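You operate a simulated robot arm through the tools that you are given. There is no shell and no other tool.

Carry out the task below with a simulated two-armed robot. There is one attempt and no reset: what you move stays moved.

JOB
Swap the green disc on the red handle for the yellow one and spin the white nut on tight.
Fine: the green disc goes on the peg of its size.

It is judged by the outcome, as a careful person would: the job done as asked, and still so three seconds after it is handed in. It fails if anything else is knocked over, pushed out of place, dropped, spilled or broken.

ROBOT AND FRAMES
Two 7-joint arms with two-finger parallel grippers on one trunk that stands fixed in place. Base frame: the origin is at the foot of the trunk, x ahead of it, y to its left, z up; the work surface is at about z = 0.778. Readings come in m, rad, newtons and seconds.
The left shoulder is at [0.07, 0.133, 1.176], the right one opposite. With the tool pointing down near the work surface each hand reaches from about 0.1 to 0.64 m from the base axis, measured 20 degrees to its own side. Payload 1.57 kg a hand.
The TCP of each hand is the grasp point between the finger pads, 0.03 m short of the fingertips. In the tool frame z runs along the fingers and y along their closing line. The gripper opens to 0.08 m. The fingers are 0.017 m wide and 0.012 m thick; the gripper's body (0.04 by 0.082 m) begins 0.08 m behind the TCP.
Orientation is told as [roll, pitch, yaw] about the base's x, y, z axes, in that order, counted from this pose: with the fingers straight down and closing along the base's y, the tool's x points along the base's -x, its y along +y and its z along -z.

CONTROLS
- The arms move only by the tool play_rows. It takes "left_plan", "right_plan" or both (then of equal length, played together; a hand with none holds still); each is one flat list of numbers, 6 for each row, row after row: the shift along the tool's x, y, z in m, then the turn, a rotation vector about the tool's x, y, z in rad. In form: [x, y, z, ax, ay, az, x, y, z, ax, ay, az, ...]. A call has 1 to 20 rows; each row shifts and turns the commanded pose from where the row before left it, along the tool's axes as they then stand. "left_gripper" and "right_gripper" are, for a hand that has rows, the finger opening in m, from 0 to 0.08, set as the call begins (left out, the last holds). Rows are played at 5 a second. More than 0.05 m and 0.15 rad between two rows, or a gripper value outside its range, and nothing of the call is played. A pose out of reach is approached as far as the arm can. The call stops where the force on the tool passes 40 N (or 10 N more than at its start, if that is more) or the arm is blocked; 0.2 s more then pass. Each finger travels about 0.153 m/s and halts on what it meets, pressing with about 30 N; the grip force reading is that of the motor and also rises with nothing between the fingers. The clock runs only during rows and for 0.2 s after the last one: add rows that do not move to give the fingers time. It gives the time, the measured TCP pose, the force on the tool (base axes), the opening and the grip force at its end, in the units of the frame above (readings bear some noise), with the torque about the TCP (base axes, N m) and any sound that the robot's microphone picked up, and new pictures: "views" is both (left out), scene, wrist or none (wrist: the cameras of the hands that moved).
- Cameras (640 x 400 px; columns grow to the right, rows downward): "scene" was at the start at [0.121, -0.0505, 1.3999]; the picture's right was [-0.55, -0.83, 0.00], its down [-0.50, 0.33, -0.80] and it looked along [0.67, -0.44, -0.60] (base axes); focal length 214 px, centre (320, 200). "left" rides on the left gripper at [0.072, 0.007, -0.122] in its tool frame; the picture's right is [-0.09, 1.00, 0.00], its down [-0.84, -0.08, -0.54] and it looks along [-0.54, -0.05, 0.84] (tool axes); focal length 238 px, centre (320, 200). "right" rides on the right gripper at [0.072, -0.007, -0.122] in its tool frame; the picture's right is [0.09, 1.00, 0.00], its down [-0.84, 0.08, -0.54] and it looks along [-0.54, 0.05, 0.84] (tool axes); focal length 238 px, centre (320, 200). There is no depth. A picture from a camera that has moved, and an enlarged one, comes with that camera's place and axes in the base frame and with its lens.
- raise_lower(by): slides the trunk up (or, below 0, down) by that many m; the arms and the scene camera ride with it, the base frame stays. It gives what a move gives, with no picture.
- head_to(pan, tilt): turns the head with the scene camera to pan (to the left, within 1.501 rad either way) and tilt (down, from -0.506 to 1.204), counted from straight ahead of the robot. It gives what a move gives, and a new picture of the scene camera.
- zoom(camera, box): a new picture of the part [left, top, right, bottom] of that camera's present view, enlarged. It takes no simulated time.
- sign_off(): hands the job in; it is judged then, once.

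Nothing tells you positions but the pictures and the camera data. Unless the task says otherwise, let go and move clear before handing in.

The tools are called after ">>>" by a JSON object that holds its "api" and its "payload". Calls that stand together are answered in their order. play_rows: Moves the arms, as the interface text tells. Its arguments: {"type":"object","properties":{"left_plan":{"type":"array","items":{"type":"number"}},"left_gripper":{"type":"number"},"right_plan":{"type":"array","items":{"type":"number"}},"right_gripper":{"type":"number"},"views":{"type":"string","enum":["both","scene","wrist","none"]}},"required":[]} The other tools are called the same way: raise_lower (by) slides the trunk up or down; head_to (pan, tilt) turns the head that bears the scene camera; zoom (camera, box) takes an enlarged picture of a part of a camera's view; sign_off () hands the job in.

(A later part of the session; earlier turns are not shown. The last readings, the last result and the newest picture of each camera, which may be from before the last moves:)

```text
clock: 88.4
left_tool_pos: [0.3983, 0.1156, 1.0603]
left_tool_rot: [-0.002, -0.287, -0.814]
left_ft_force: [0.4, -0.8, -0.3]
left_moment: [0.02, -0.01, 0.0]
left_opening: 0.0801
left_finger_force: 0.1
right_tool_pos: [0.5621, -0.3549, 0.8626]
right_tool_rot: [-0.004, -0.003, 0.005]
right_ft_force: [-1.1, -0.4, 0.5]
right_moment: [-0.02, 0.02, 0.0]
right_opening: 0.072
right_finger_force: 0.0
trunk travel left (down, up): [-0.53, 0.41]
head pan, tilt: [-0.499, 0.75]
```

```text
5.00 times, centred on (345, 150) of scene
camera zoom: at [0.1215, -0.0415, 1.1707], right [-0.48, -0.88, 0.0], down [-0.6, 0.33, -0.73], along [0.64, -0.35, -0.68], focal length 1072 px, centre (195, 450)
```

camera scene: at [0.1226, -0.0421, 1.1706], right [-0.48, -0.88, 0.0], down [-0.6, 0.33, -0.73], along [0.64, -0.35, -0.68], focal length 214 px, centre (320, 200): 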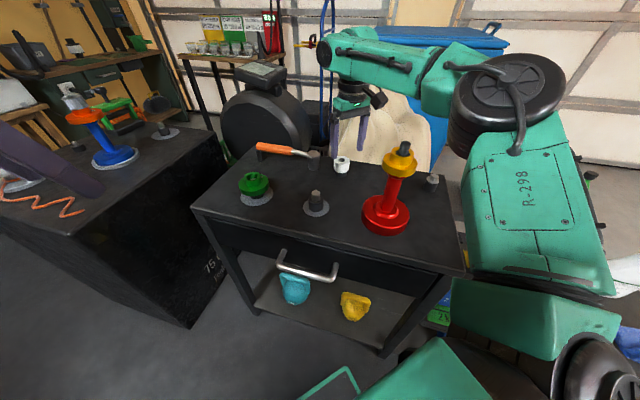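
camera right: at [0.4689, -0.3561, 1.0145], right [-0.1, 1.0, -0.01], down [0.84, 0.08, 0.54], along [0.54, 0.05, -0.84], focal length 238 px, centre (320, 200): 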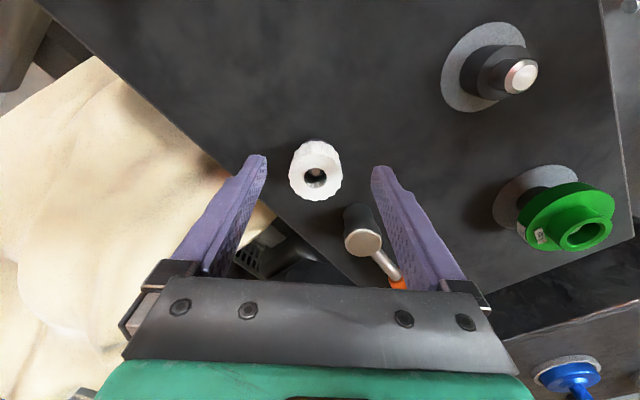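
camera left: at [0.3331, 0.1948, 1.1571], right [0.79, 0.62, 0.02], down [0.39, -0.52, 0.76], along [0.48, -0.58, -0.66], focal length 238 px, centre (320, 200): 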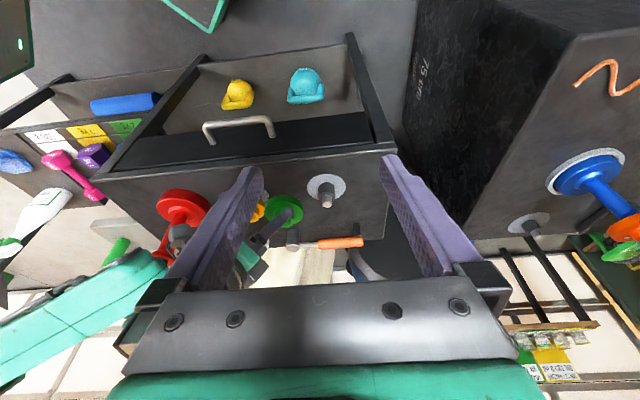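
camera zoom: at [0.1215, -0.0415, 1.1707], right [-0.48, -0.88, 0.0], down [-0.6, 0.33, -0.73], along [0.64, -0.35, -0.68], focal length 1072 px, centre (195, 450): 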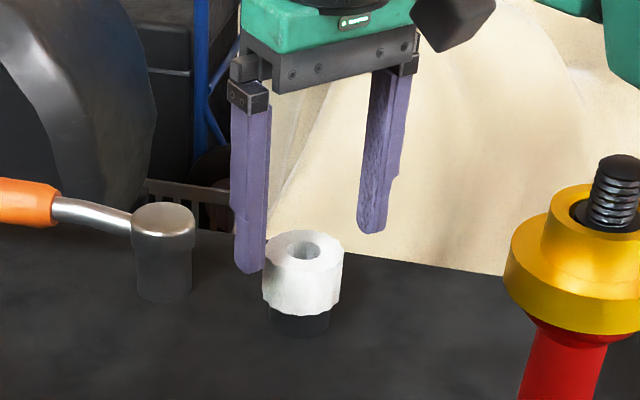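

Well centred. I descend to grip height and close on the nut.

>>> {"api": "play_rows", "payload": {"right_plan": [-0.0015, 0, 0.013, 0, 0, 0, 0, 0, 0.013, 0, 0, 0, 0, 0, 0, 0, 0, 0], "views": "none"}}

>>> {"api": "play_rows", "payload": {"right_plan": [0, 0, 0, 0, 0, 0, 0, 0, 0, 0, 0, 0, 0, 0, 0, 0, 0, 0], "right_gripper": 0.0, "views": "none"}}

>>> {"api": "zoom", "payload": {"camera": "right", "box": [220, 100, 420, 240]}}

>>> {"api": "zoom", "payload": {"camera": "scene", "box": [290, 110, 400, 190]}}

```text
clock: 89.2
left_tool_pos: [0.3982, 0.1147, 1.0602]
left_tool_rot: [-0.003, -0.282, -0.815]
left_ft_force: [-0.1, 0.7, 0.6]
left_moment: [0.0, 0.02, 0.0]
left_opening: 0.0802
left_finger_force: 0.0
right_tool_pos: [0.5608, -0.356, 0.8381]
right_tool_rot: [-0.006, -0.001, 0.005]
right_ft_force: [0.1, 0.5, -0.1]
right_moment: [-0.04, 0.0, -0.02]
right_opening: 0.0721
right_finger_force: 0.1
trunk travel left (down, up): [-0.53, 0.41]
head pan, tilt: [-0.499, 0.75]
```

```text
clock: 90.0
left_tool_pos: [0.3981, 0.1155, 1.0602]
left_tool_rot: [-0.004, -0.282, -0.815]
left_ft_force: [0.2, 1.0, -0.2]
left_moment: [-0.01, 0.02, 0.0]
left_opening: 0.0802
left_finger_force: 0.0
right_tool_pos: [0.5622, -0.3563, 0.837]
right_tool_rot: [-0.005, 0.0, 0.004]
right_ft_force: [-0.1, -0.8, -0.4]
right_moment: [-0.05, -0.01, 0.02]
right_opening: 0.0459
right_finger_force: 30.3
trunk travel left (down, up): [-0.53, 0.41]
head pan, tilt: [-0.499, 0.75]
```

```text
2.86 times, centred on (320, 170) of right
camera zoom: at [0.4894, -0.36, 0.9599], right [-0.1, 1.0, -0.01], down [0.84, 0.08, 0.54], along [0.54, 0.05, -0.84], focal length 681 px, centre (320, 286)
```

zoom: 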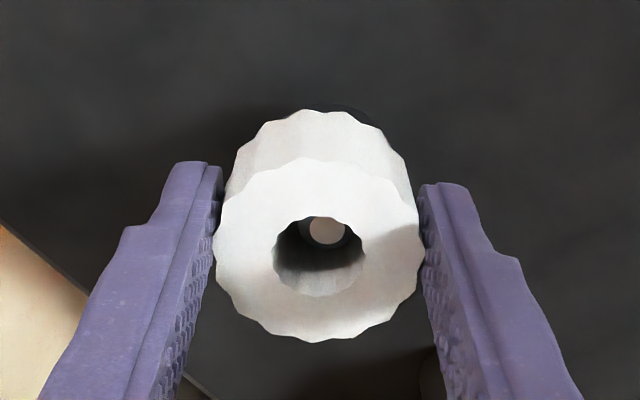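

```text
5.00 times, centred on (345, 150) of scene
camera zoom: at [0.1214, -0.042, 1.1707], right [-0.48, -0.88, 0.0], down [-0.6, 0.33, -0.73], along [0.64, -0.35, -0.68], focal length 1072 px, centre (195, 450)
```

zoom: 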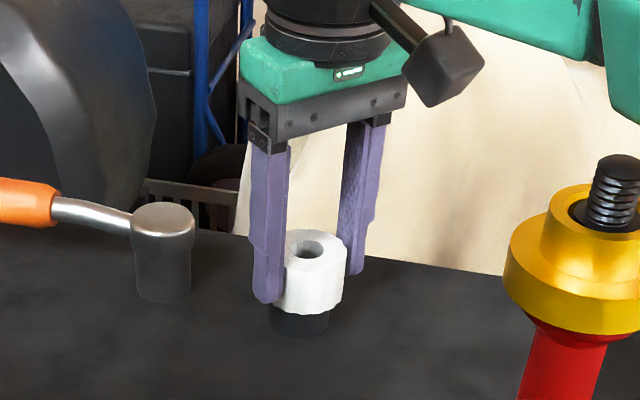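

Nut gripped (0.046 m). I lift it off its post and carry it back along the rising path to above the stud.

>>> {"api": "play_rows", "payload": {"right_plan": [0, 0, -0.02, 0, 0, 0, 0, 0, -0.03, 0, 0, 0, 0.025, 0.001, -0.036, 0, 0, 0, 0.025, 0.001, -0.036, 0, 0, 0, 0.025, 0.001, -0.036, 0, 0, 0, 0.025, 0.001, -0.036, 0, 0, 0, 0.025, 0.001, -0.036, 0, 0, 0, 0.0385, 0.002, 0, 0, 0, 0, 0.038, 0.002, 0, 0, 0, 0, 0, 0, 0, 0, 0, 0]}}

>>> {"api": "zoom", "payload": {"camera": "right", "box": [240, 80, 400, 220]}}

>>> {"api": "zoom", "payload": {"camera": "scene", "box": [350, 70, 450, 170]}}

```text
clock: 92.2
left_tool_pos: [0.3987, 0.1137, 1.0582]
left_tool_rot: [-0.007, -0.283, -0.814]
left_ft_force: [-0.3, -1.0, -0.6]
left_moment: [-0.03, 0.02, 0.0]
left_opening: 0.0801
left_finger_force: 0.0
right_tool_pos: [0.3596, -0.3454, 1.0659]
right_tool_rot: [-0.005, 0.001, 0.006]
right_ft_force: [-0.5, -0.3, -0.6]
right_moment: [-0.03, 0.03, 0.0]
right_opening: 0.0455
right_finger_force: 30.2
trunk travel left (down, up): [-0.53, 0.41]
head pan, tilt: [-0.499, 0.75]
camera scene: at [0.1225, -0.0418, 1.1706], right [-0.48, -0.88, 0.0], down [-0.6, 0.33, -0.73], along [0.64, -0.35, -0.68], focal length 214 px, centre (320, 200)
camera right: at [0.2878, -0.3489, 1.1892], right [-0.1, 1.0, -0.01], down [0.84, 0.08, 0.54], along [0.54, 0.05, -0.84], focal length 238 px, centre (320, 200)
```

scene: 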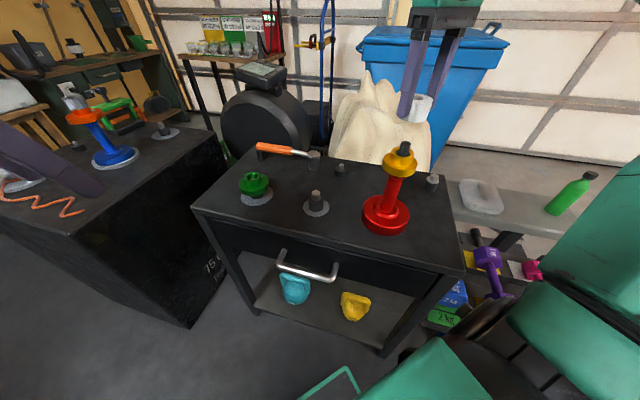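
right: 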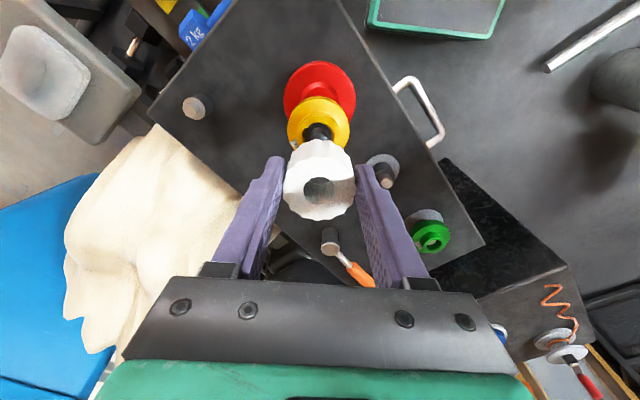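

```text
2.86 times, centred on (320, 150) of right
camera zoom: at [0.2878, -0.3489, 1.1892], right [-0.1, 1.0, -0.01], down [0.84, 0.08, 0.54], along [0.54, 0.05, -0.84], focal length 681 px, centre (320, 343)
```

zoom: 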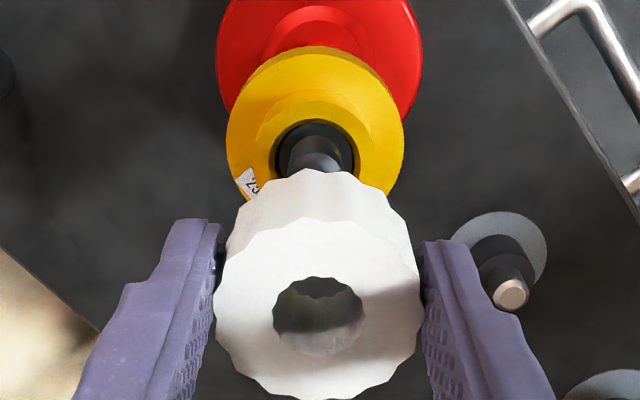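

```text
4.00 times, centred on (400, 120) of scene
camera zoom: at [0.1225, -0.0418, 1.1706], right [-0.48, -0.88, 0.0], down [-0.6, 0.33, -0.73], along [0.64, -0.35, -0.68], focal length 858 px, centre (0, 520)
```

zoom: 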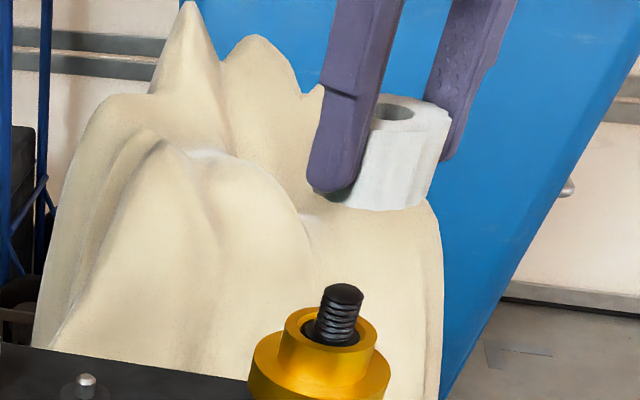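

Commanded position equals the disc-seating position. I lower until the nut's underside is just above the stud.

>>> {"api": "play_rows", "payload": {"right_plan": [0, 0, 0.015, 0, 0, 0, 0, 0, 0.015, 0, 0, 0, 0, 0, 0.01, 0, 0, 0, 0, 0, 0, 0, 0, 0], "views": "none"}}

>>> {"api": "zoom", "payload": {"camera": "right", "box": [270, 110, 370, 210]}}

>>> {"api": "zoom", "payload": {"camera": "scene", "box": [370, 100, 440, 170]}}

```text
clock: 93.2
left_tool_pos: [0.398, 0.1146, 1.0594]
left_tool_rot: [-0.002, -0.283, -0.813]
left_ft_force: [0.5, -0.2, -0.4]
left_moment: [-0.01, 0.03, 0.0]
left_opening: 0.08
left_finger_force: 0.1
right_tool_pos: [0.3599, -0.3445, 1.0258]
right_tool_rot: [-0.005, -0.002, 0.007]
right_ft_force: [0.0, 0.4, -0.8]
right_moment: [0.01, 0.02, 0.0]
right_opening: 0.0457
right_finger_force: 29.9
trunk travel left (down, up): [-0.53, 0.41]
head pan, tilt: [-0.499, 0.75]
```

```text
4.00 times, centred on (320, 160) of right
camera zoom: at [0.2873, -0.3501, 1.1489], right [-0.1, 1.0, -0.01], down [0.84, 0.08, 0.54], along [0.54, 0.05, -0.84], focal length 953 px, centre (320, 360)
```

zoom: 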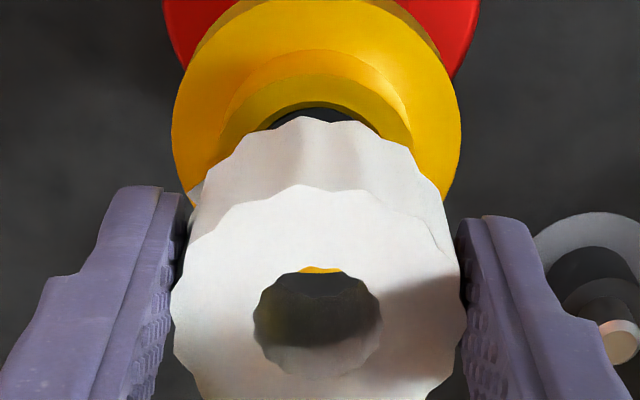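

```text
5.71 times, centred on (405, 135) of scene
camera zoom: at [0.1214, -0.0419, 1.1707], right [-0.48, -0.88, 0.0], down [-0.6, 0.33, -0.73], along [0.64, -0.35, -0.68], focal length 1226 px, centre (-166, 571)
```

zoom: 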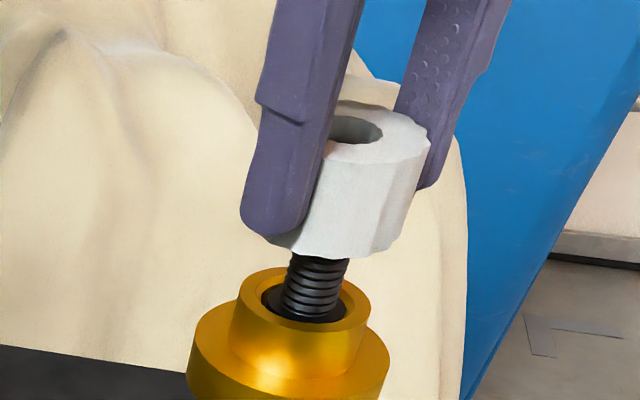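

>>> {"api": "play_rows", "payload": {"right_plan": [0, 0, 0.002, 0, 0, 0, 0, 0, 0.002, 0, 0, 0, 0, 0, 0.002, 0, 0, 0], "views": "none"}}

```text
clock: 94.0
left_tool_pos: [0.3982, 0.1146, 1.0599]
left_tool_rot: [-0.003, -0.283, -0.814]
left_ft_force: [-0.2, 0.3, 0.0]
left_moment: [0.03, -0.05, -0.01]
left_opening: 0.0798
left_finger_force: 0.1
right_tool_pos: [0.3597, -0.3474, 1.0207]
right_tool_rot: [-0.005, 0.0, 0.006]
right_ft_force: [0.2, 0.2, -0.6]
right_moment: [0.02, -0.02, -0.01]
right_opening: 0.0455
right_finger_force: 30.5
trunk travel left (down, up): [-0.53, 0.41]
head pan, tilt: [-0.499, 0.75]
```

>>> {"api": "play_rows", "payload": {"right_plan": [0, 0, 0.0015, 0, 0, 0, 0, 0, 0.0015, 0, 0, 0, 0, 0, 0.0015, 0, 0, 0], "views": "none"}}

>>> {"api": "zoom", "payload": {"camera": "scene", "box": [370, 100, 440, 170]}}

>>> {"api": "zoom", "payload": {"camera": "right", "box": [270, 110, 370, 210]}}

```text
clock: 94.8
left_tool_pos: [0.3984, 0.1148, 1.0593]
left_tool_rot: [-0.003, -0.284, -0.813]
left_ft_force: [-0.5, 0.7, -0.1]
left_moment: [-0.06, 0.0, -0.01]
left_opening: 0.0801
left_finger_force: 0.1
right_tool_pos: [0.3585, -0.3462, 1.0164]
right_tool_rot: [-0.006, -0.003, 0.005]
right_ft_force: [-1.9, -0.2, 2.5]
right_moment: [-0.03, 0.11, -0.02]
right_opening: 0.0455
right_finger_force: 30.0
trunk travel left (down, up): [-0.53, 0.41]
head pan, tilt: [-0.499, 0.75]
```

```text
5.71 times, centred on (405, 135) of scene
camera zoom: at [0.1204, -0.0417, 1.1709], right [-0.48, -0.88, 0.0], down [-0.6, 0.33, -0.73], along [0.64, -0.35, -0.68], focal length 1226 px, centre (-166, 571)
```

zoom: 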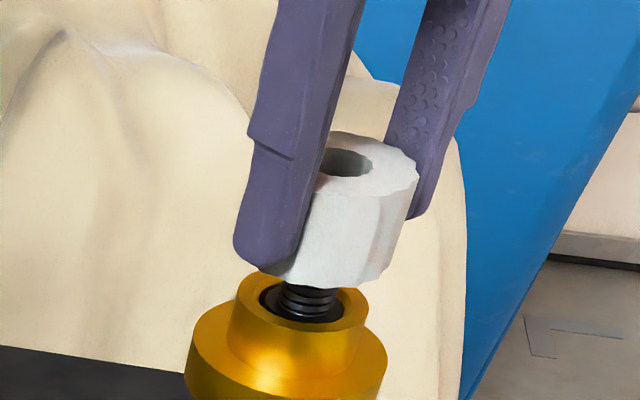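

```text
4.00 times, centred on (320, 160) of right
camera zoom: at [0.2865, -0.3504, 1.1391], right [-0.1, 1.0, -0.01], down [0.83, 0.08, 0.54], along [0.54, 0.05, -0.84], focal length 953 px, centre (320, 360)
```

zoom: 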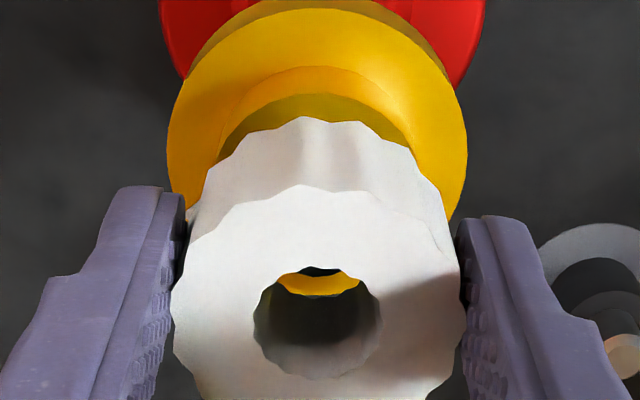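

The nut touches the stud but sits about 2–3 mm too far forward. I raise slightly, shift back, and look again.

>>> {"api": "play_rows", "payload": {"right_plan": [0, 0, -0.003, 0, 0, 0, 0.0025, 0, 0, 0, 0, 0, 0, 0, 0.0025, 0, 0, 0, 0, 0, 0, 0, 0, 0], "views": "none"}}

>>> {"api": "zoom", "payload": {"camera": "right", "box": [270, 110, 370, 210]}}

>>> {"api": "zoom", "payload": {"camera": "scene", "box": [370, 100, 440, 170]}}

```text
clock: 95.8
left_tool_pos: [0.3972, 0.1146, 1.0595]
left_tool_rot: [-0.003, -0.283, -0.811]
left_ft_force: [-0.1, 0.2, -0.3]
left_moment: [0.03, -0.01, 0.03]
left_opening: 0.0801
left_finger_force: 0.1
right_tool_pos: [0.3562, -0.3466, 1.0165]
right_tool_rot: [-0.005, -0.001, 0.006]
right_ft_force: [-0.5, 0.6, -0.2]
right_moment: [-0.01, -0.01, 0.02]
right_opening: 0.0454
right_finger_force: 30.2
trunk travel left (down, up): [-0.53, 0.41]
head pan, tilt: [-0.499, 0.75]
```

```text
4.00 times, centred on (320, 160) of right
camera zoom: at [0.2846, -0.3506, 1.1393], right [-0.1, 1.0, -0.01], down [0.84, 0.08, 0.54], along [0.54, 0.05, -0.84], focal length 953 px, centre (320, 360)
```

zoom: 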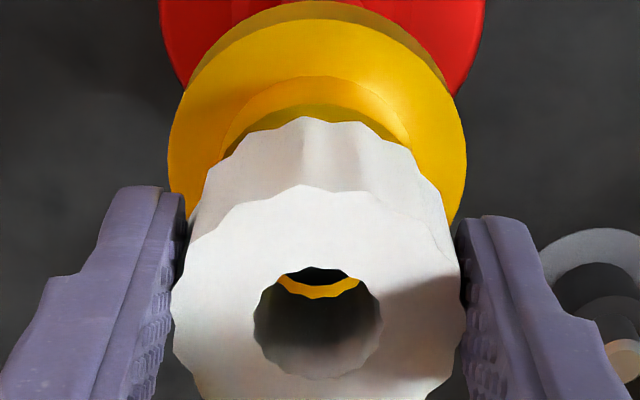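

```text
5.71 times, centred on (405, 135) of scene
camera zoom: at [0.1213, -0.0419, 1.1707], right [-0.48, -0.88, 0.0], down [-0.6, 0.33, -0.73], along [0.64, -0.35, -0.68], focal length 1226 px, centre (-166, 571)
```

zoom: 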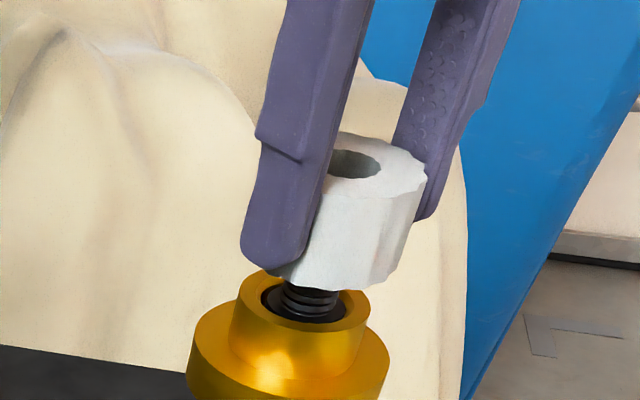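

>>> {"api": "play_rows", "payload": {"right_plan": [0, 0, 0.001, 0, 0, 0, 0, 0, 0.001, 0, 0, 0, 0, 0, 0.001, 0, 0, 0], "views": "none"}}

>>> {"api": "zoom", "payload": {"camera": "right", "box": [270, 110, 370, 210]}}

>>> {"api": "zoom", "payload": {"camera": "scene", "box": [370, 100, 440, 170]}}

```text
clock: 96.6
left_tool_pos: [0.3984, 0.1137, 1.0596]
left_tool_rot: [-0.003, -0.283, -0.814]
left_ft_force: [1.0, -0.8, -0.1]
left_moment: [0.03, -0.02, -0.02]
left_opening: 0.08
left_finger_force: 0.0
right_tool_pos: [0.3569, -0.3473, 1.0135]
right_tool_rot: [-0.004, -0.003, 0.004]
right_ft_force: [0.5, 0.1, -0.6]
right_moment: [-0.05, 0.03, -0.03]
right_opening: 0.0453
right_finger_force: 30.2
trunk travel left (down, up): [-0.53, 0.41]
head pan, tilt: [-0.499, 0.75]
```

```text
4.00 times, centred on (320, 160) of right
camera zoom: at [0.2849, -0.3508, 1.1361], right [-0.1, 1.0, -0.01], down [0.84, 0.08, 0.54], along [0.54, 0.05, -0.84], focal length 953 px, centre (320, 360)
```

zoom: 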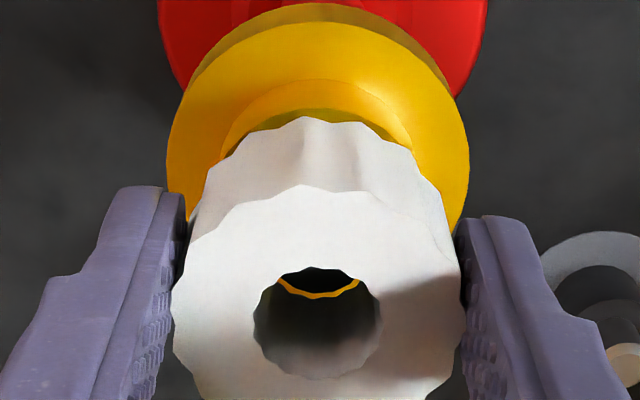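

```text
5.71 times, centred on (405, 135) of scene
camera zoom: at [0.1214, -0.042, 1.1707], right [-0.48, -0.88, 0.0], down [-0.6, 0.33, -0.73], along [0.64, -0.35, -0.68], focal length 1226 px, centre (-166, 571)
```

zoom: 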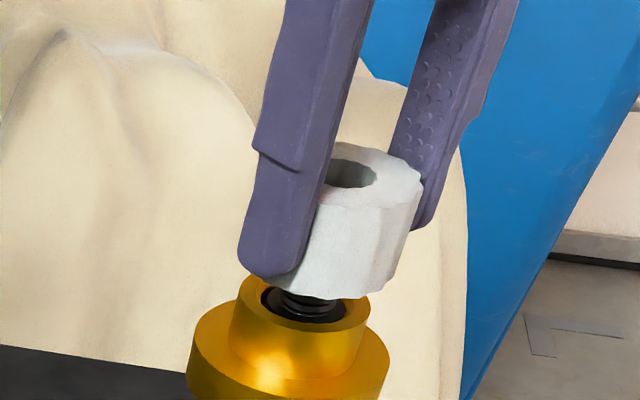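

>>> {"api": "play_rows", "payload": {"right_plan": [0, 0, 0.001, 0, 0, 0, 0, 0, 0.001, 0, 0, 0, 0, 0, 0.001, 0, 0, 0], "views": "none"}}

>>> {"api": "zoom", "payload": {"camera": "right", "box": [270, 110, 370, 210]}}

>>> {"api": "zoom", "payload": {"camera": "scene", "box": [370, 100, 440, 170]}}

```text
clock: 97.4
left_tool_pos: [0.3985, 0.1152, 1.0578]
left_tool_rot: [-0.002, -0.282, -0.814]
left_ft_force: [0.4, 0.9, 0.0]
left_moment: [-0.03, -0.02, 0.0]
left_opening: 0.0798
left_finger_force: 0.1
right_tool_pos: [0.357, -0.3448, 1.0099]
right_tool_rot: [-0.006, -0.002, 0.005]
right_ft_force: [0.2, -0.1, -0.7]
right_moment: [-0.02, -0.01, -0.02]
right_opening: 0.045
right_finger_force: 30.2
trunk travel left (down, up): [-0.53, 0.41]
head pan, tilt: [-0.499, 0.75]
```

```text
4.00 times, centred on (320, 160) of right
camera zoom: at [0.285, -0.3505, 1.1332], right [-0.1, 1.0, -0.01], down [0.84, 0.08, 0.54], along [0.54, 0.05, -0.84], focal length 953 px, centre (320, 360)
```

zoom: 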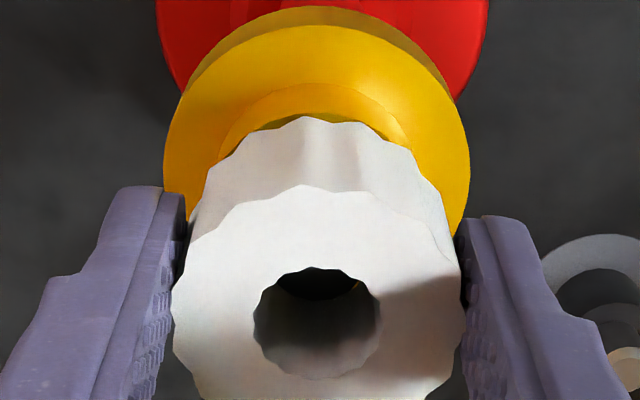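

```text
5.71 times, centred on (405, 135) of scene
camera zoom: at [0.1214, -0.042, 1.1707], right [-0.48, -0.88, 0.0], down [-0.6, 0.33, -0.73], along [0.64, -0.35, -0.68], focal length 1226 px, centre (-166, 571)
```

zoom: 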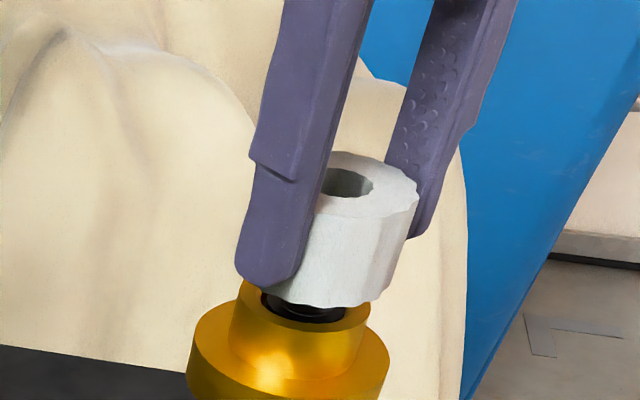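

>>> {"api": "play_rows", "payload": {"right_plan": [0, -0.0004, 0.001, 0, 0, 0, 0, 0, 0.001, 0, 0, 0, 0, 0, 0.001, 0, 0, 0], "views": "none"}}

>>> {"api": "zoom", "payload": {"camera": "right", "box": [270, 110, 370, 210]}}

>>> {"api": "zoom", "payload": {"camera": "scene", "box": [370, 100, 440, 170]}}

```text
clock: 98.2
left_tool_pos: [0.3993, 0.1149, 1.0608]
left_tool_rot: [-0.004, -0.283, -0.813]
left_ft_force: [-0.2, -1.3, 0.2]
left_moment: [-0.03, 0.01, -0.02]
left_opening: 0.0799
left_finger_force: 0.1
right_tool_pos: [0.357, -0.3465, 1.0073]
right_tool_rot: [-0.005, -0.001, 0.005]
right_ft_force: [0.4, 0.1, 0.2]
right_moment: [0.01, -0.01, 0.02]
right_opening: 0.0453
right_finger_force: 30.2
trunk travel left (down, up): [-0.53, 0.41]
head pan, tilt: [-0.499, 0.75]
```

```text
4.00 times, centred on (320, 160) of right
camera zoom: at [0.285, -0.3509, 1.13], right [-0.1, 1.0, -0.01], down [0.84, 0.08, 0.54], along [0.54, 0.05, -0.84], focal length 953 px, centre (320, 360)
```

zoom: 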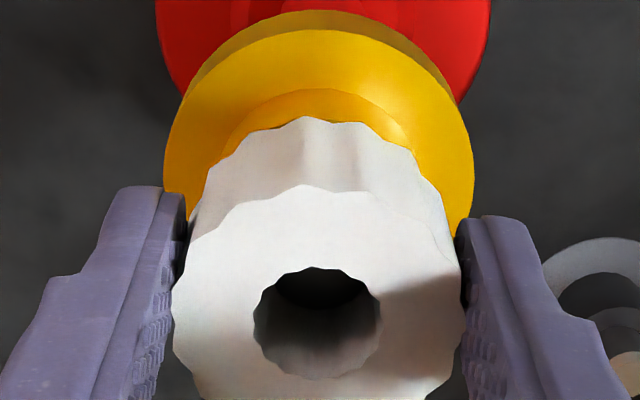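

```text
5.71 times, centred on (405, 135) of scene
camera zoom: at [0.1214, -0.042, 1.1707], right [-0.48, -0.88, 0.0], down [-0.6, 0.33, -0.73], along [0.64, -0.35, -0.68], focal length 1226 px, centre (-166, 571)
```

zoom: 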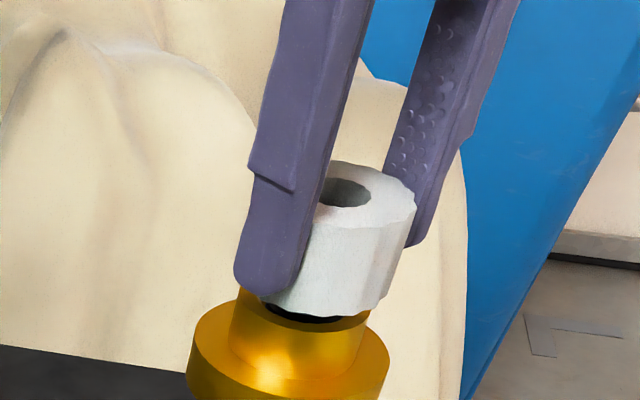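

>>> {"api": "play_rows", "payload": {"right_plan": [0, 0, 0.001, 0, 0, 0, 0, 0, 0.001, 0, 0, 0, 0, 0, 0.001, 0, 0, 0], "views": "none"}}

```text
clock: 99.0
left_tool_pos: [0.3982, 0.1144, 1.0594]
left_tool_rot: [-0.005, -0.283, -0.812]
left_ft_force: [0.5, -0.4, 0.1]
left_moment: [0.04, 0.03, 0.01]
left_opening: 0.0801
left_finger_force: 0.0
right_tool_pos: [0.3574, -0.3471, 1.0038]
right_tool_rot: [-0.005, -0.001, 0.006]
right_ft_force: [0.7, -0.2, -0.1]
right_moment: [-0.03, -0.01, 0.02]
right_opening: 0.0452
right_finger_force: 30.6
trunk travel left (down, up): [-0.53, 0.41]
head pan, tilt: [-0.499, 0.75]
```

>>> {"api": "play_rows", "payload": {"right_plan": [0, 0, 0.001, 0, 0, 0, 0, 0, 0.001, 0, 0, 0, 0, 0, 0.001, 0, 0, 0], "views": "none"}}

>>> {"api": "zoom", "payload": {"camera": "scene", "box": [370, 100, 440, 170]}}

>>> {"api": "zoom", "payload": {"camera": "right", "box": [270, 110, 370, 210]}}

```text
clock: 99.8
left_tool_pos: [0.3979, 0.114, 1.0591]
left_tool_rot: [-0.003, -0.282, -0.814]
left_ft_force: [-0.3, -0.3, 0.1]
left_moment: [0.02, 0.01, -0.01]
left_opening: 0.0798
left_finger_force: 0.1
right_tool_pos: [0.3568, -0.3468, 1.0013]
right_tool_rot: [-0.006, -0.002, 0.006]
right_ft_force: [-0.2, -0.2, -1.1]
right_moment: [-0.02, 0.0, 0.01]
right_opening: 0.0448
right_finger_force: 30.1
trunk travel left (down, up): [-0.53, 0.41]
head pan, tilt: [-0.499, 0.75]
```

```text
5.71 times, centred on (405, 135) of scene
camera zoom: at [0.1214, -0.042, 1.1707], right [-0.48, -0.88, 0.0], down [-0.6, 0.33, -0.73], along [0.64, -0.35, -0.68], focal length 1226 px, centre (-166, 571)
```

zoom: 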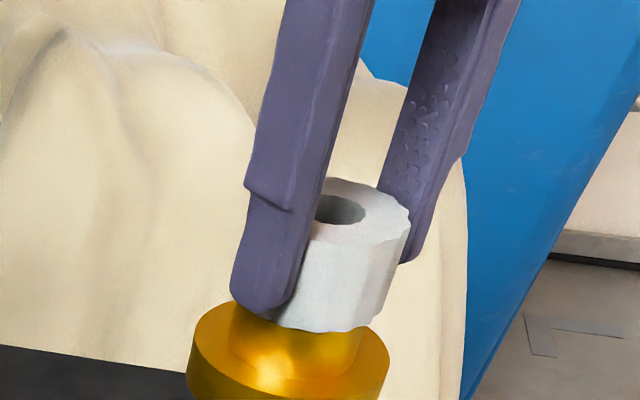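

```text
4.00 times, centred on (320, 160) of right
camera zoom: at [0.2851, -0.3512, 1.1241], right [-0.1, 1.0, -0.01], down [0.84, 0.08, 0.54], along [0.54, 0.05, -0.84], focal length 953 px, centre (320, 360)
```

zoom: 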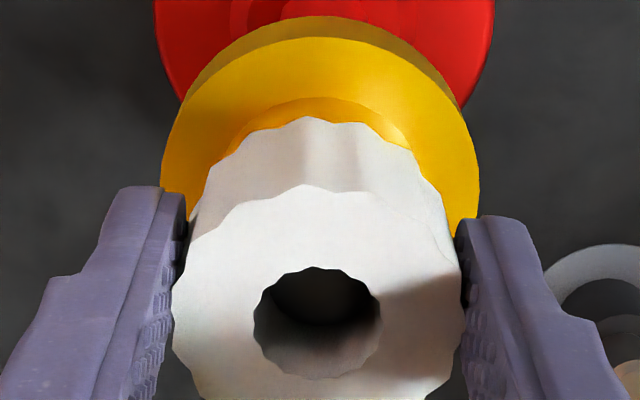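

The nut is sliding onto the stud with no resistance. Now I start turning it clockwise gently, keeping the nut's axis fixed, and watch the torque.

>>> {"api": "play_rows", "payload": {"right_plan": [0, 0.00025, 0.0001, 0, 0, 0.1, 0, 0.00025, 0.0001, 0, 0, 0.1, 0, 0.00025, 0.0001, 0, 0, 0.1, 0, 0.00025, 0.0001, 0, 0, 0.1], "views": "none"}}

>>> {"api": "zoom", "payload": {"camera": "scene", "box": [350, 100, 450, 250]}}

```text
clock: 100.8
left_tool_pos: [0.3985, 0.114, 1.0597]
left_tool_rot: [-0.003, -0.283, -0.813]
left_ft_force: [0.9, -0.1, 0.2]
left_moment: [-0.01, -0.01, -0.01]
left_opening: 0.08
left_finger_force: 0.2
right_tool_pos: [0.3586, -0.346, 1.001]
right_tool_rot: [-0.004, -0.003, -0.399]
right_ft_force: [-0.5, 0.3, -0.2]
right_moment: [0.06, 0.0, -0.02]
right_opening: 0.0449
right_finger_force: 30.4
trunk travel left (down, up): [-0.53, 0.41]
head pan, tilt: [-0.499, 0.75]
```

```text
2.67 times, centred on (400, 175) of scene
camera zoom: at [0.1212, -0.0417, 1.1707], right [-0.48, -0.88, 0.0], down [-0.6, 0.33, -0.73], along [0.64, -0.35, -0.68], focal length 572 px, centre (107, 267)
```

zoom: 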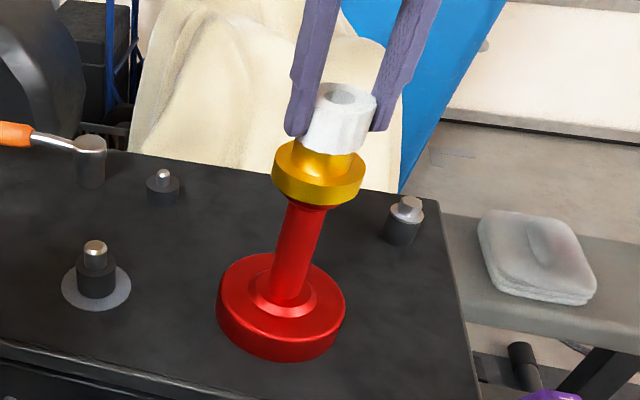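

>>> {"api": "play_rows", "payload": {"right_plan": [0, 0.00025, 0.001, 0, 0, 0.1, 0, 0.00025, 0.001, 0, 0, 0.1, 0, 0.00025, 0.001, 0, 0, 0.1], "views": "none"}}

```text
clock: 101.6
left_tool_pos: [0.3972, 0.1158, 1.0596]
left_tool_rot: [-0.003, -0.285, -0.814]
left_ft_force: [0.0, 0.5, 0.0]
left_moment: [0.01, 0.0, 0.01]
left_opening: 0.0801
left_finger_force: 0.0
right_tool_pos: [0.3569, -0.3449, 0.9995]
right_tool_rot: [-0.002, -0.01, -0.698]
right_ft_force: [3.9, -1.7, 14.2]
right_moment: [-0.07, -0.03, 0.12]
right_opening: 0.0451
right_finger_force: 30.2
trunk travel left (down, up): [-0.53, 0.41]
head pan, tilt: [-0.499, 0.75]
```

>>> {"api": "zoom", "payload": {"camera": "scene", "box": [370, 110, 440, 180]}}

>>> {"api": "zoom", "payload": {"camera": "right", "box": [260, 80, 380, 210]}}

```text
5.71 times, centred on (405, 145) of scene
camera zoom: at [0.1207, -0.041, 1.1711], right [-0.48, -0.88, 0.0], down [-0.6, 0.33, -0.73], along [0.64, -0.35, -0.68], focal length 1226 px, centre (-166, 514)
```

zoom: 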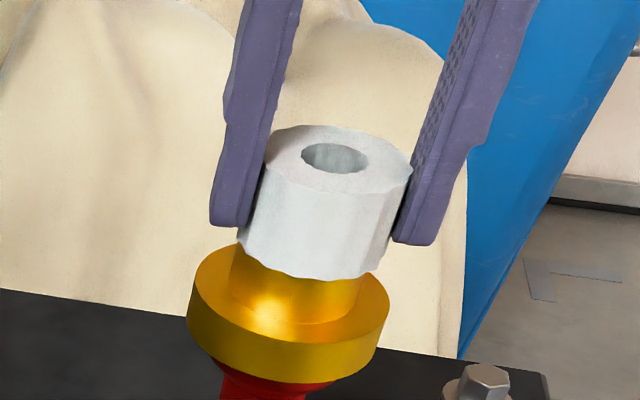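

```text
3.08 times, centred on (320, 145) of right
camera zoom: at [0.2973, -0.3009, 1.122], right [0.57, 0.82, 0.0], down [0.69, -0.47, 0.55], along [0.45, -0.32, -0.83], focal length 733 px, centre (320, 369)
```

zoom: 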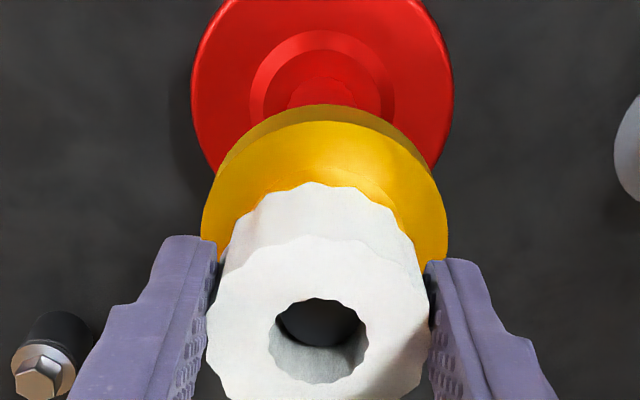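

The nut now meets resistance (14 N, 0.12 N·m resisting). I keep turning clockwise and watch torque and sounds.

>>> {"api": "play_rows", "payload": {"right_plan": [0, 0.00037, 0, 0, 0, 0.15, 0, 0.00037, 0, 0, 0, 0.15, 0, 0.00037, 0, 0, 0, 0.15, 0, 0.00037, 0, 0, 0, 0.15]}}

>>> {"api": "zoom", "payload": {"camera": "scene", "box": [350, 110, 450, 250]}}

```text
clock: 102.6
left_tool_pos: [0.3984, 0.1162, 1.058]
left_tool_rot: [-0.005, -0.284, -0.816]
left_ft_force: [-0.1, 0.5, -0.6]
left_moment: [0.0, -0.02, 0.0]
left_opening: 0.08
left_finger_force: 0.1
right_tool_pos: [0.3593, -0.3432, 1.0001]
right_tool_rot: [0.002, -0.008, -1.299]
right_ft_force: [8.1, -0.9, 19.4]
right_moment: [-0.14, -0.15, 0.1]
right_opening: 0.0448
right_finger_force: 30.3
trunk travel left (down, up): [-0.53, 0.41]
head pan, tilt: [-0.499, 0.75]
camera scene: at [0.1213, -0.0404, 1.1708], right [-0.48, -0.88, 0.0], down [-0.6, 0.33, -0.73], along [0.64, -0.35, -0.68], focal length 214 px, centre (320, 200)
camera right: at [0.3332, -0.273, 1.1216], right [0.93, 0.36, 0.0], down [0.3, -0.78, 0.55], along [0.2, -0.51, -0.84], focal length 238 px, centre (320, 200)
```

scene: 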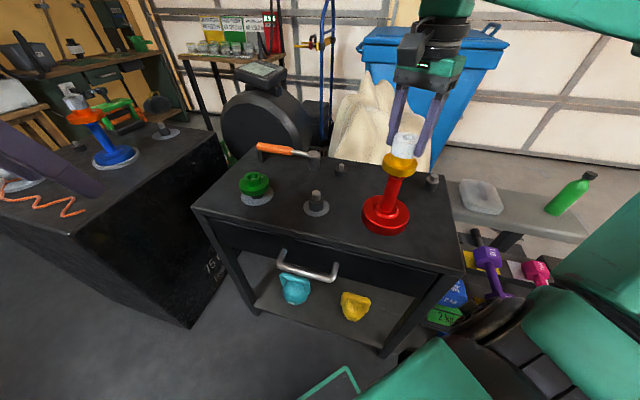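
right: 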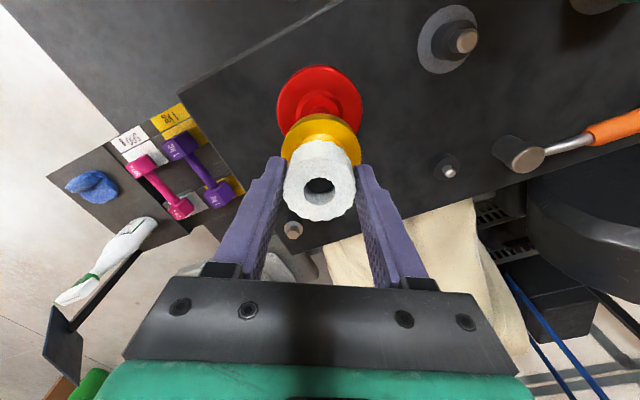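

```text
2.86 times, centred on (400, 180) of scene
camera zoom: at [0.1213, -0.0404, 1.1708], right [-0.48, -0.88, 0.0], down [-0.6, 0.33, -0.73], along [0.64, -0.35, -0.68], focal length 613 px, centre (91, 257)
```

zoom: 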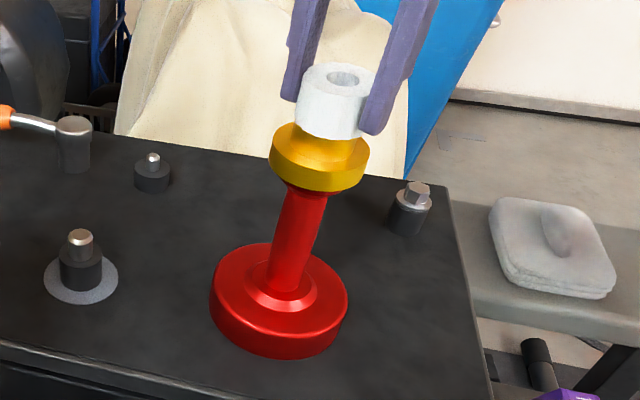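

>>> {"api": "play_rows", "payload": {"right_plan": [-0.0002, 0.0007, -0.0015, 0, 0, 0, 0, 0, -0.001, 0, 0, 0, 0, 0, 0, 0, 0, 0], "views": "none"}}

>>> {"api": "zoom", "payload": {"camera": "scene", "box": [370, 110, 440, 180]}}

>>> {"api": "zoom", "payload": {"camera": "right", "box": [270, 110, 370, 230]}}

```text
clock: 103.4
left_tool_pos: [0.398, 0.1159, 1.0597]
left_tool_rot: [-0.007, -0.283, -0.813]
left_ft_force: [-0.6, 0.1, -0.4]
left_moment: [0.01, -0.01, 0.01]
left_opening: 0.08
left_finger_force: 0.1
right_tool_pos: [0.3597, -0.3436, 0.9989]
right_tool_rot: [-0.003, -0.004, -1.295]
right_ft_force: [1.3, 3.0, -1.2]
right_moment: [0.14, -0.07, -0.02]
right_opening: 0.0451
right_finger_force: 29.5
trunk travel left (down, up): [-0.53, 0.41]
head pan, tilt: [-0.499, 0.75]
```

```text
5.71 times, centred on (405, 145) of scene
camera zoom: at [0.122, -0.0412, 1.1704], right [-0.48, -0.88, 0.0], down [-0.6, 0.33, -0.73], along [0.64, -0.35, -0.68], focal length 1226 px, centre (-166, 514)
```

zoom: 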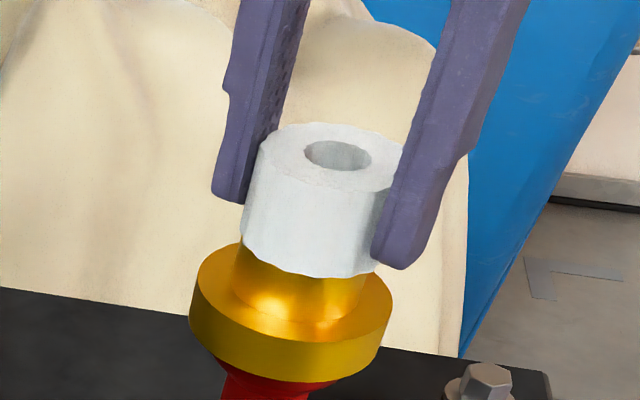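

```text
3.33 times, centred on (320, 170) of right
camera zoom: at [0.334, -0.2737, 1.1221], right [0.93, 0.36, 0.0], down [0.3, -0.78, 0.55], along [0.19, -0.51, -0.84], focal length 794 px, centre (320, 300)
```

zoom: 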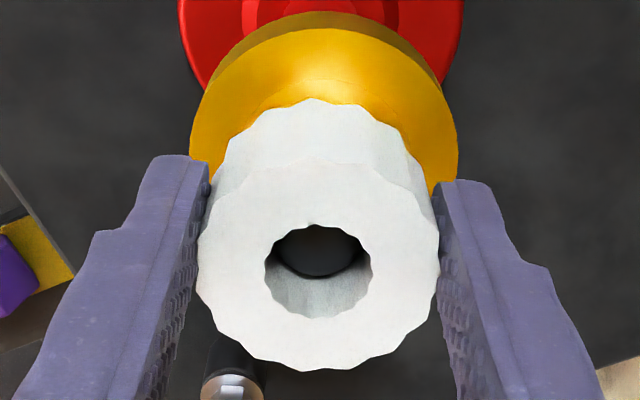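

The nut seems to rest on yellow's hub. I release it for a moment to see how it sits on its own.

>>> {"api": "play_rows", "payload": {"right_plan": [0, 0, 0, 0, 0, 0, 0, 0, 0, 0, 0, 0, 0, 0, 0, 0, 0, 0], "right_gripper": 0.06, "views": "none"}}

>>> {"api": "zoom", "payload": {"camera": "scene", "box": [370, 110, 440, 180]}}

>>> {"api": "zoom", "payload": {"camera": "right", "box": [270, 110, 370, 230]}}

```text
clock: 104.2
left_tool_pos: [0.3985, 0.115, 1.0608]
left_tool_rot: [-0.003, -0.284, -0.815]
left_ft_force: [0.3, 0.5, 0.0]
left_moment: [0.0, 0.0, 0.0]
left_opening: 0.0802
left_finger_force: 0.2
right_tool_pos: [0.3602, -0.3454, 1.0]
right_tool_rot: [-0.001, -0.006, -1.296]
right_ft_force: [-0.8, -1.1, -0.5]
right_moment: [0.01, -0.03, -0.04]
right_opening: 0.0601
right_finger_force: 0.1
trunk travel left (down, up): [-0.53, 0.41]
head pan, tilt: [-0.499, 0.75]
```

```text
5.71 times, centred on (405, 145) of scene
camera zoom: at [0.1211, -0.042, 1.1707], right [-0.48, -0.88, 0.0], down [-0.6, 0.33, -0.73], along [0.64, -0.35, -0.68], focal length 1226 px, centre (-166, 514)
```

zoom: 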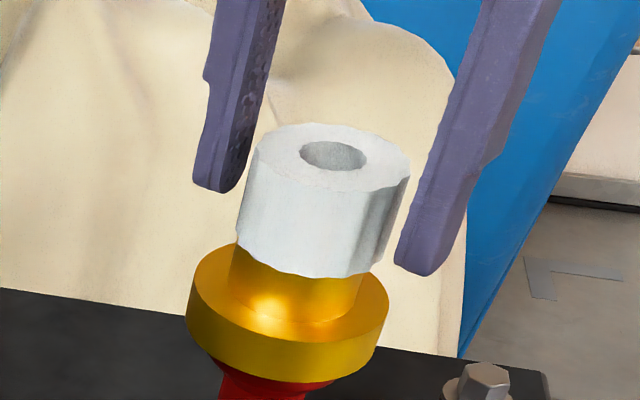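

```text
3.33 times, centred on (320, 170) of right
camera zoom: at [0.3331, -0.2746, 1.123], right [0.93, 0.36, 0.0], down [0.3, -0.78, 0.55], along [0.2, -0.51, -0.84], focal length 794 px, centre (320, 300)
```

zoom: 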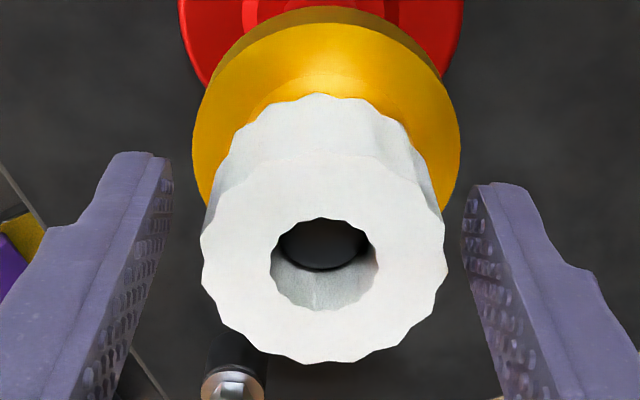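

>>> {"api": "zoom", "payload": {"camera": "scene", "box": [388, 128, 422, 162]}}

>>> {"api": "zoom", "payload": {"camera": "left", "box": [150, 200, 250, 300]}}

```text
11.76 times, centred on (405, 145) of scene
camera zoom: at [0.1211, -0.042, 1.1707], right [-0.48, -0.88, 0.0], down [-0.6, 0.33, -0.73], along [0.64, -0.35, -0.68], focal length 2523 px, centre (-680, 847)
```

zoom: 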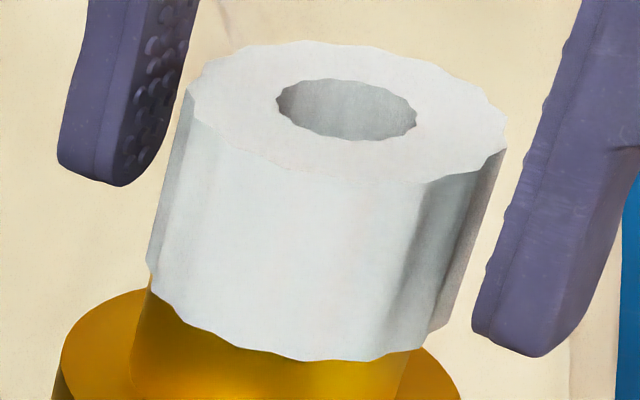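

```text
4.00 times, centred on (200, 250) of left
camera zoom: at [0.3323, 0.1941, 1.1573], right [0.79, 0.62, 0.02], down [0.39, -0.53, 0.75], along [0.48, -0.58, -0.66], focal length 953 px, centre (800, 0)
```

zoom: 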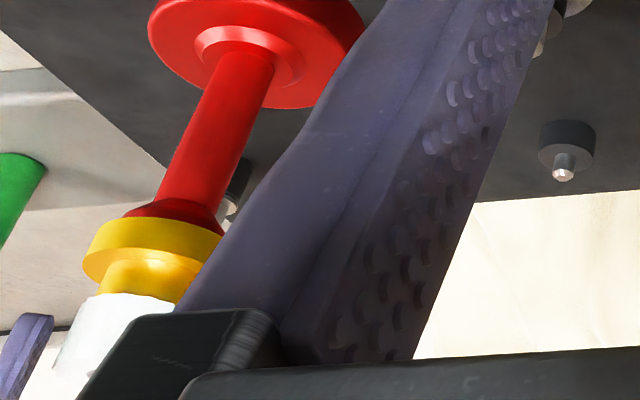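

The nut sits level on the hub. I centre the open gripper on the nut and turn it back counter-clockwise for a fresh tightening stroke.

>>> {"api": "play_rows", "payload": {"right_plan": [-0.0025, 0, 0, 0, 0, 0, 0, 0, 0, 0, 0, -0.15, 0, 0, 0, 0, 0, -0.15, 0, 0, 0, 0, 0, -0.15, 0, 0, 0, 0, 0, -0.15, 0, 0, 0, 0, 0, -0.15, 0, 0, 0, 0, 0, -0.15, 0, 0, 0, 0, 0, -0.15, 0, 0, 0, 0, 0, -0.15, 0, 0, 0, 0, 0, -0.15, 0, 0, 0, 0, 0, -0.15, 0, 0, 0, 0, 0, -0.15, 0, 0, 0, 0, 0, -0.15, 0, 0, 0, 0, 0, -0.15, 0, 0, 0, 0, 0, -0.15, 0, 0, 0, 0, 0, -0.15, 0, 0, 0, 0, 0, -0.15, 0, 0, 0, 0, 0, -0.15]}}

>>> {"api": "zoom", "payload": {"camera": "right", "box": [260, 110, 380, 230]}}

>>> {"api": "zoom", "payload": {"camera": "scene", "box": [370, 110, 440, 180]}}

```text
clock: 108.0
left_tool_pos: [0.3977, 0.1144, 1.0598]
left_tool_rot: [-0.004, -0.282, -0.812]
left_ft_force: [0.0, 0.4, 0.0]
left_moment: [0.01, 0.02, 0.04]
left_opening: 0.08
left_finger_force: 0.0
right_tool_pos: [0.3608, -0.3465, 1.0005]
right_tool_rot: [-0.003, 0.006, 1.259]
right_ft_force: [0.0, -0.4, -0.2]
right_moment: [0.0, -0.02, 0.01]
right_opening: 0.0601
right_finger_force: 0.1
trunk travel left (down, up): [-0.53, 0.41]
head pan, tilt: [-0.499, 0.75]
camera scene: at [0.1213, -0.042, 1.1707], right [-0.48, -0.88, 0.0], down [-0.6, 0.33, -0.73], along [0.64, -0.35, -0.68], focal length 214 px, centre (320, 200)
camera right: at [0.3439, -0.4148, 1.1236], right [-0.98, 0.22, 0.0], down [0.18, 0.82, 0.54], along [0.12, 0.52, -0.84], focal length 238 px, centre (320, 200)
```

scene: 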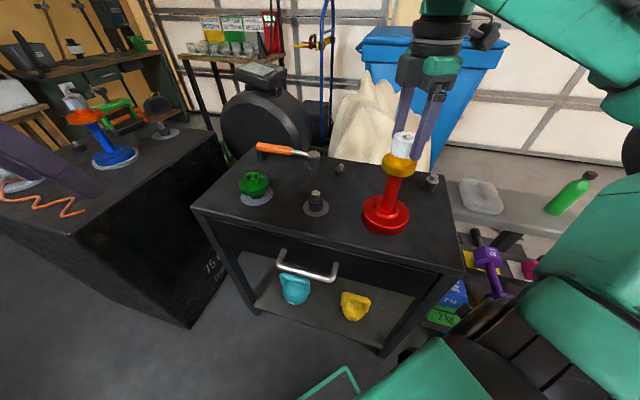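
right: 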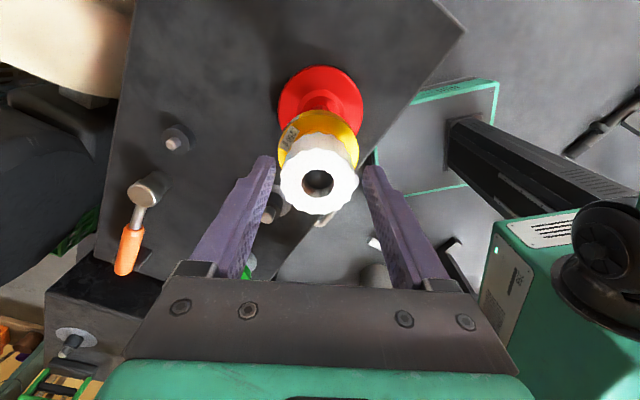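

```text
3.33 times, centred on (320, 170) of right
camera zoom: at [0.3439, -0.4148, 1.1236], right [-0.98, 0.22, 0.0], down [0.18, 0.82, 0.54], along [0.12, 0.52, -0.84], focal length 794 px, centre (320, 300)
```

zoom: 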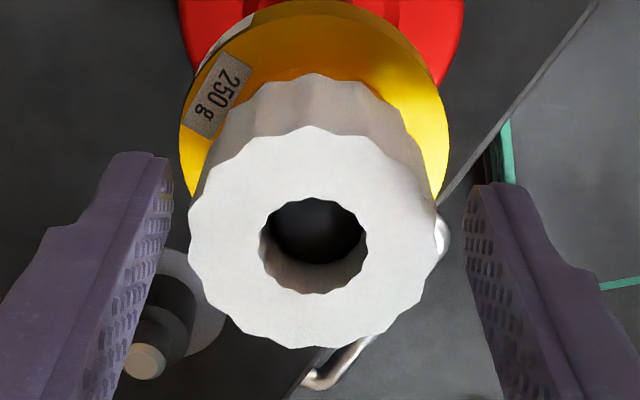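

```text
5.71 times, centred on (405, 145) of scene
camera zoom: at [0.1213, -0.042, 1.1707], right [-0.48, -0.88, 0.0], down [-0.6, 0.33, -0.73], along [0.64, -0.35, -0.68], focal length 1226 px, centre (-166, 514)
```

zoom: 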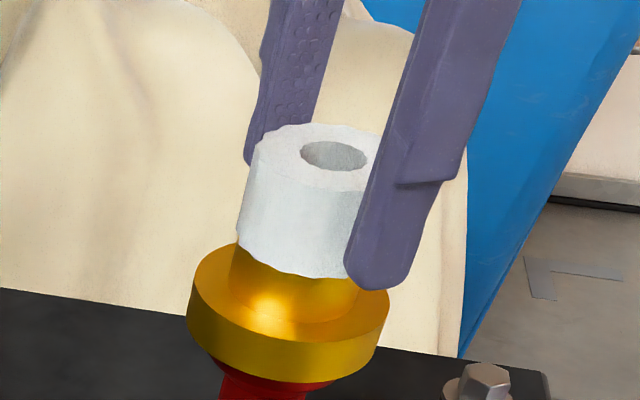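

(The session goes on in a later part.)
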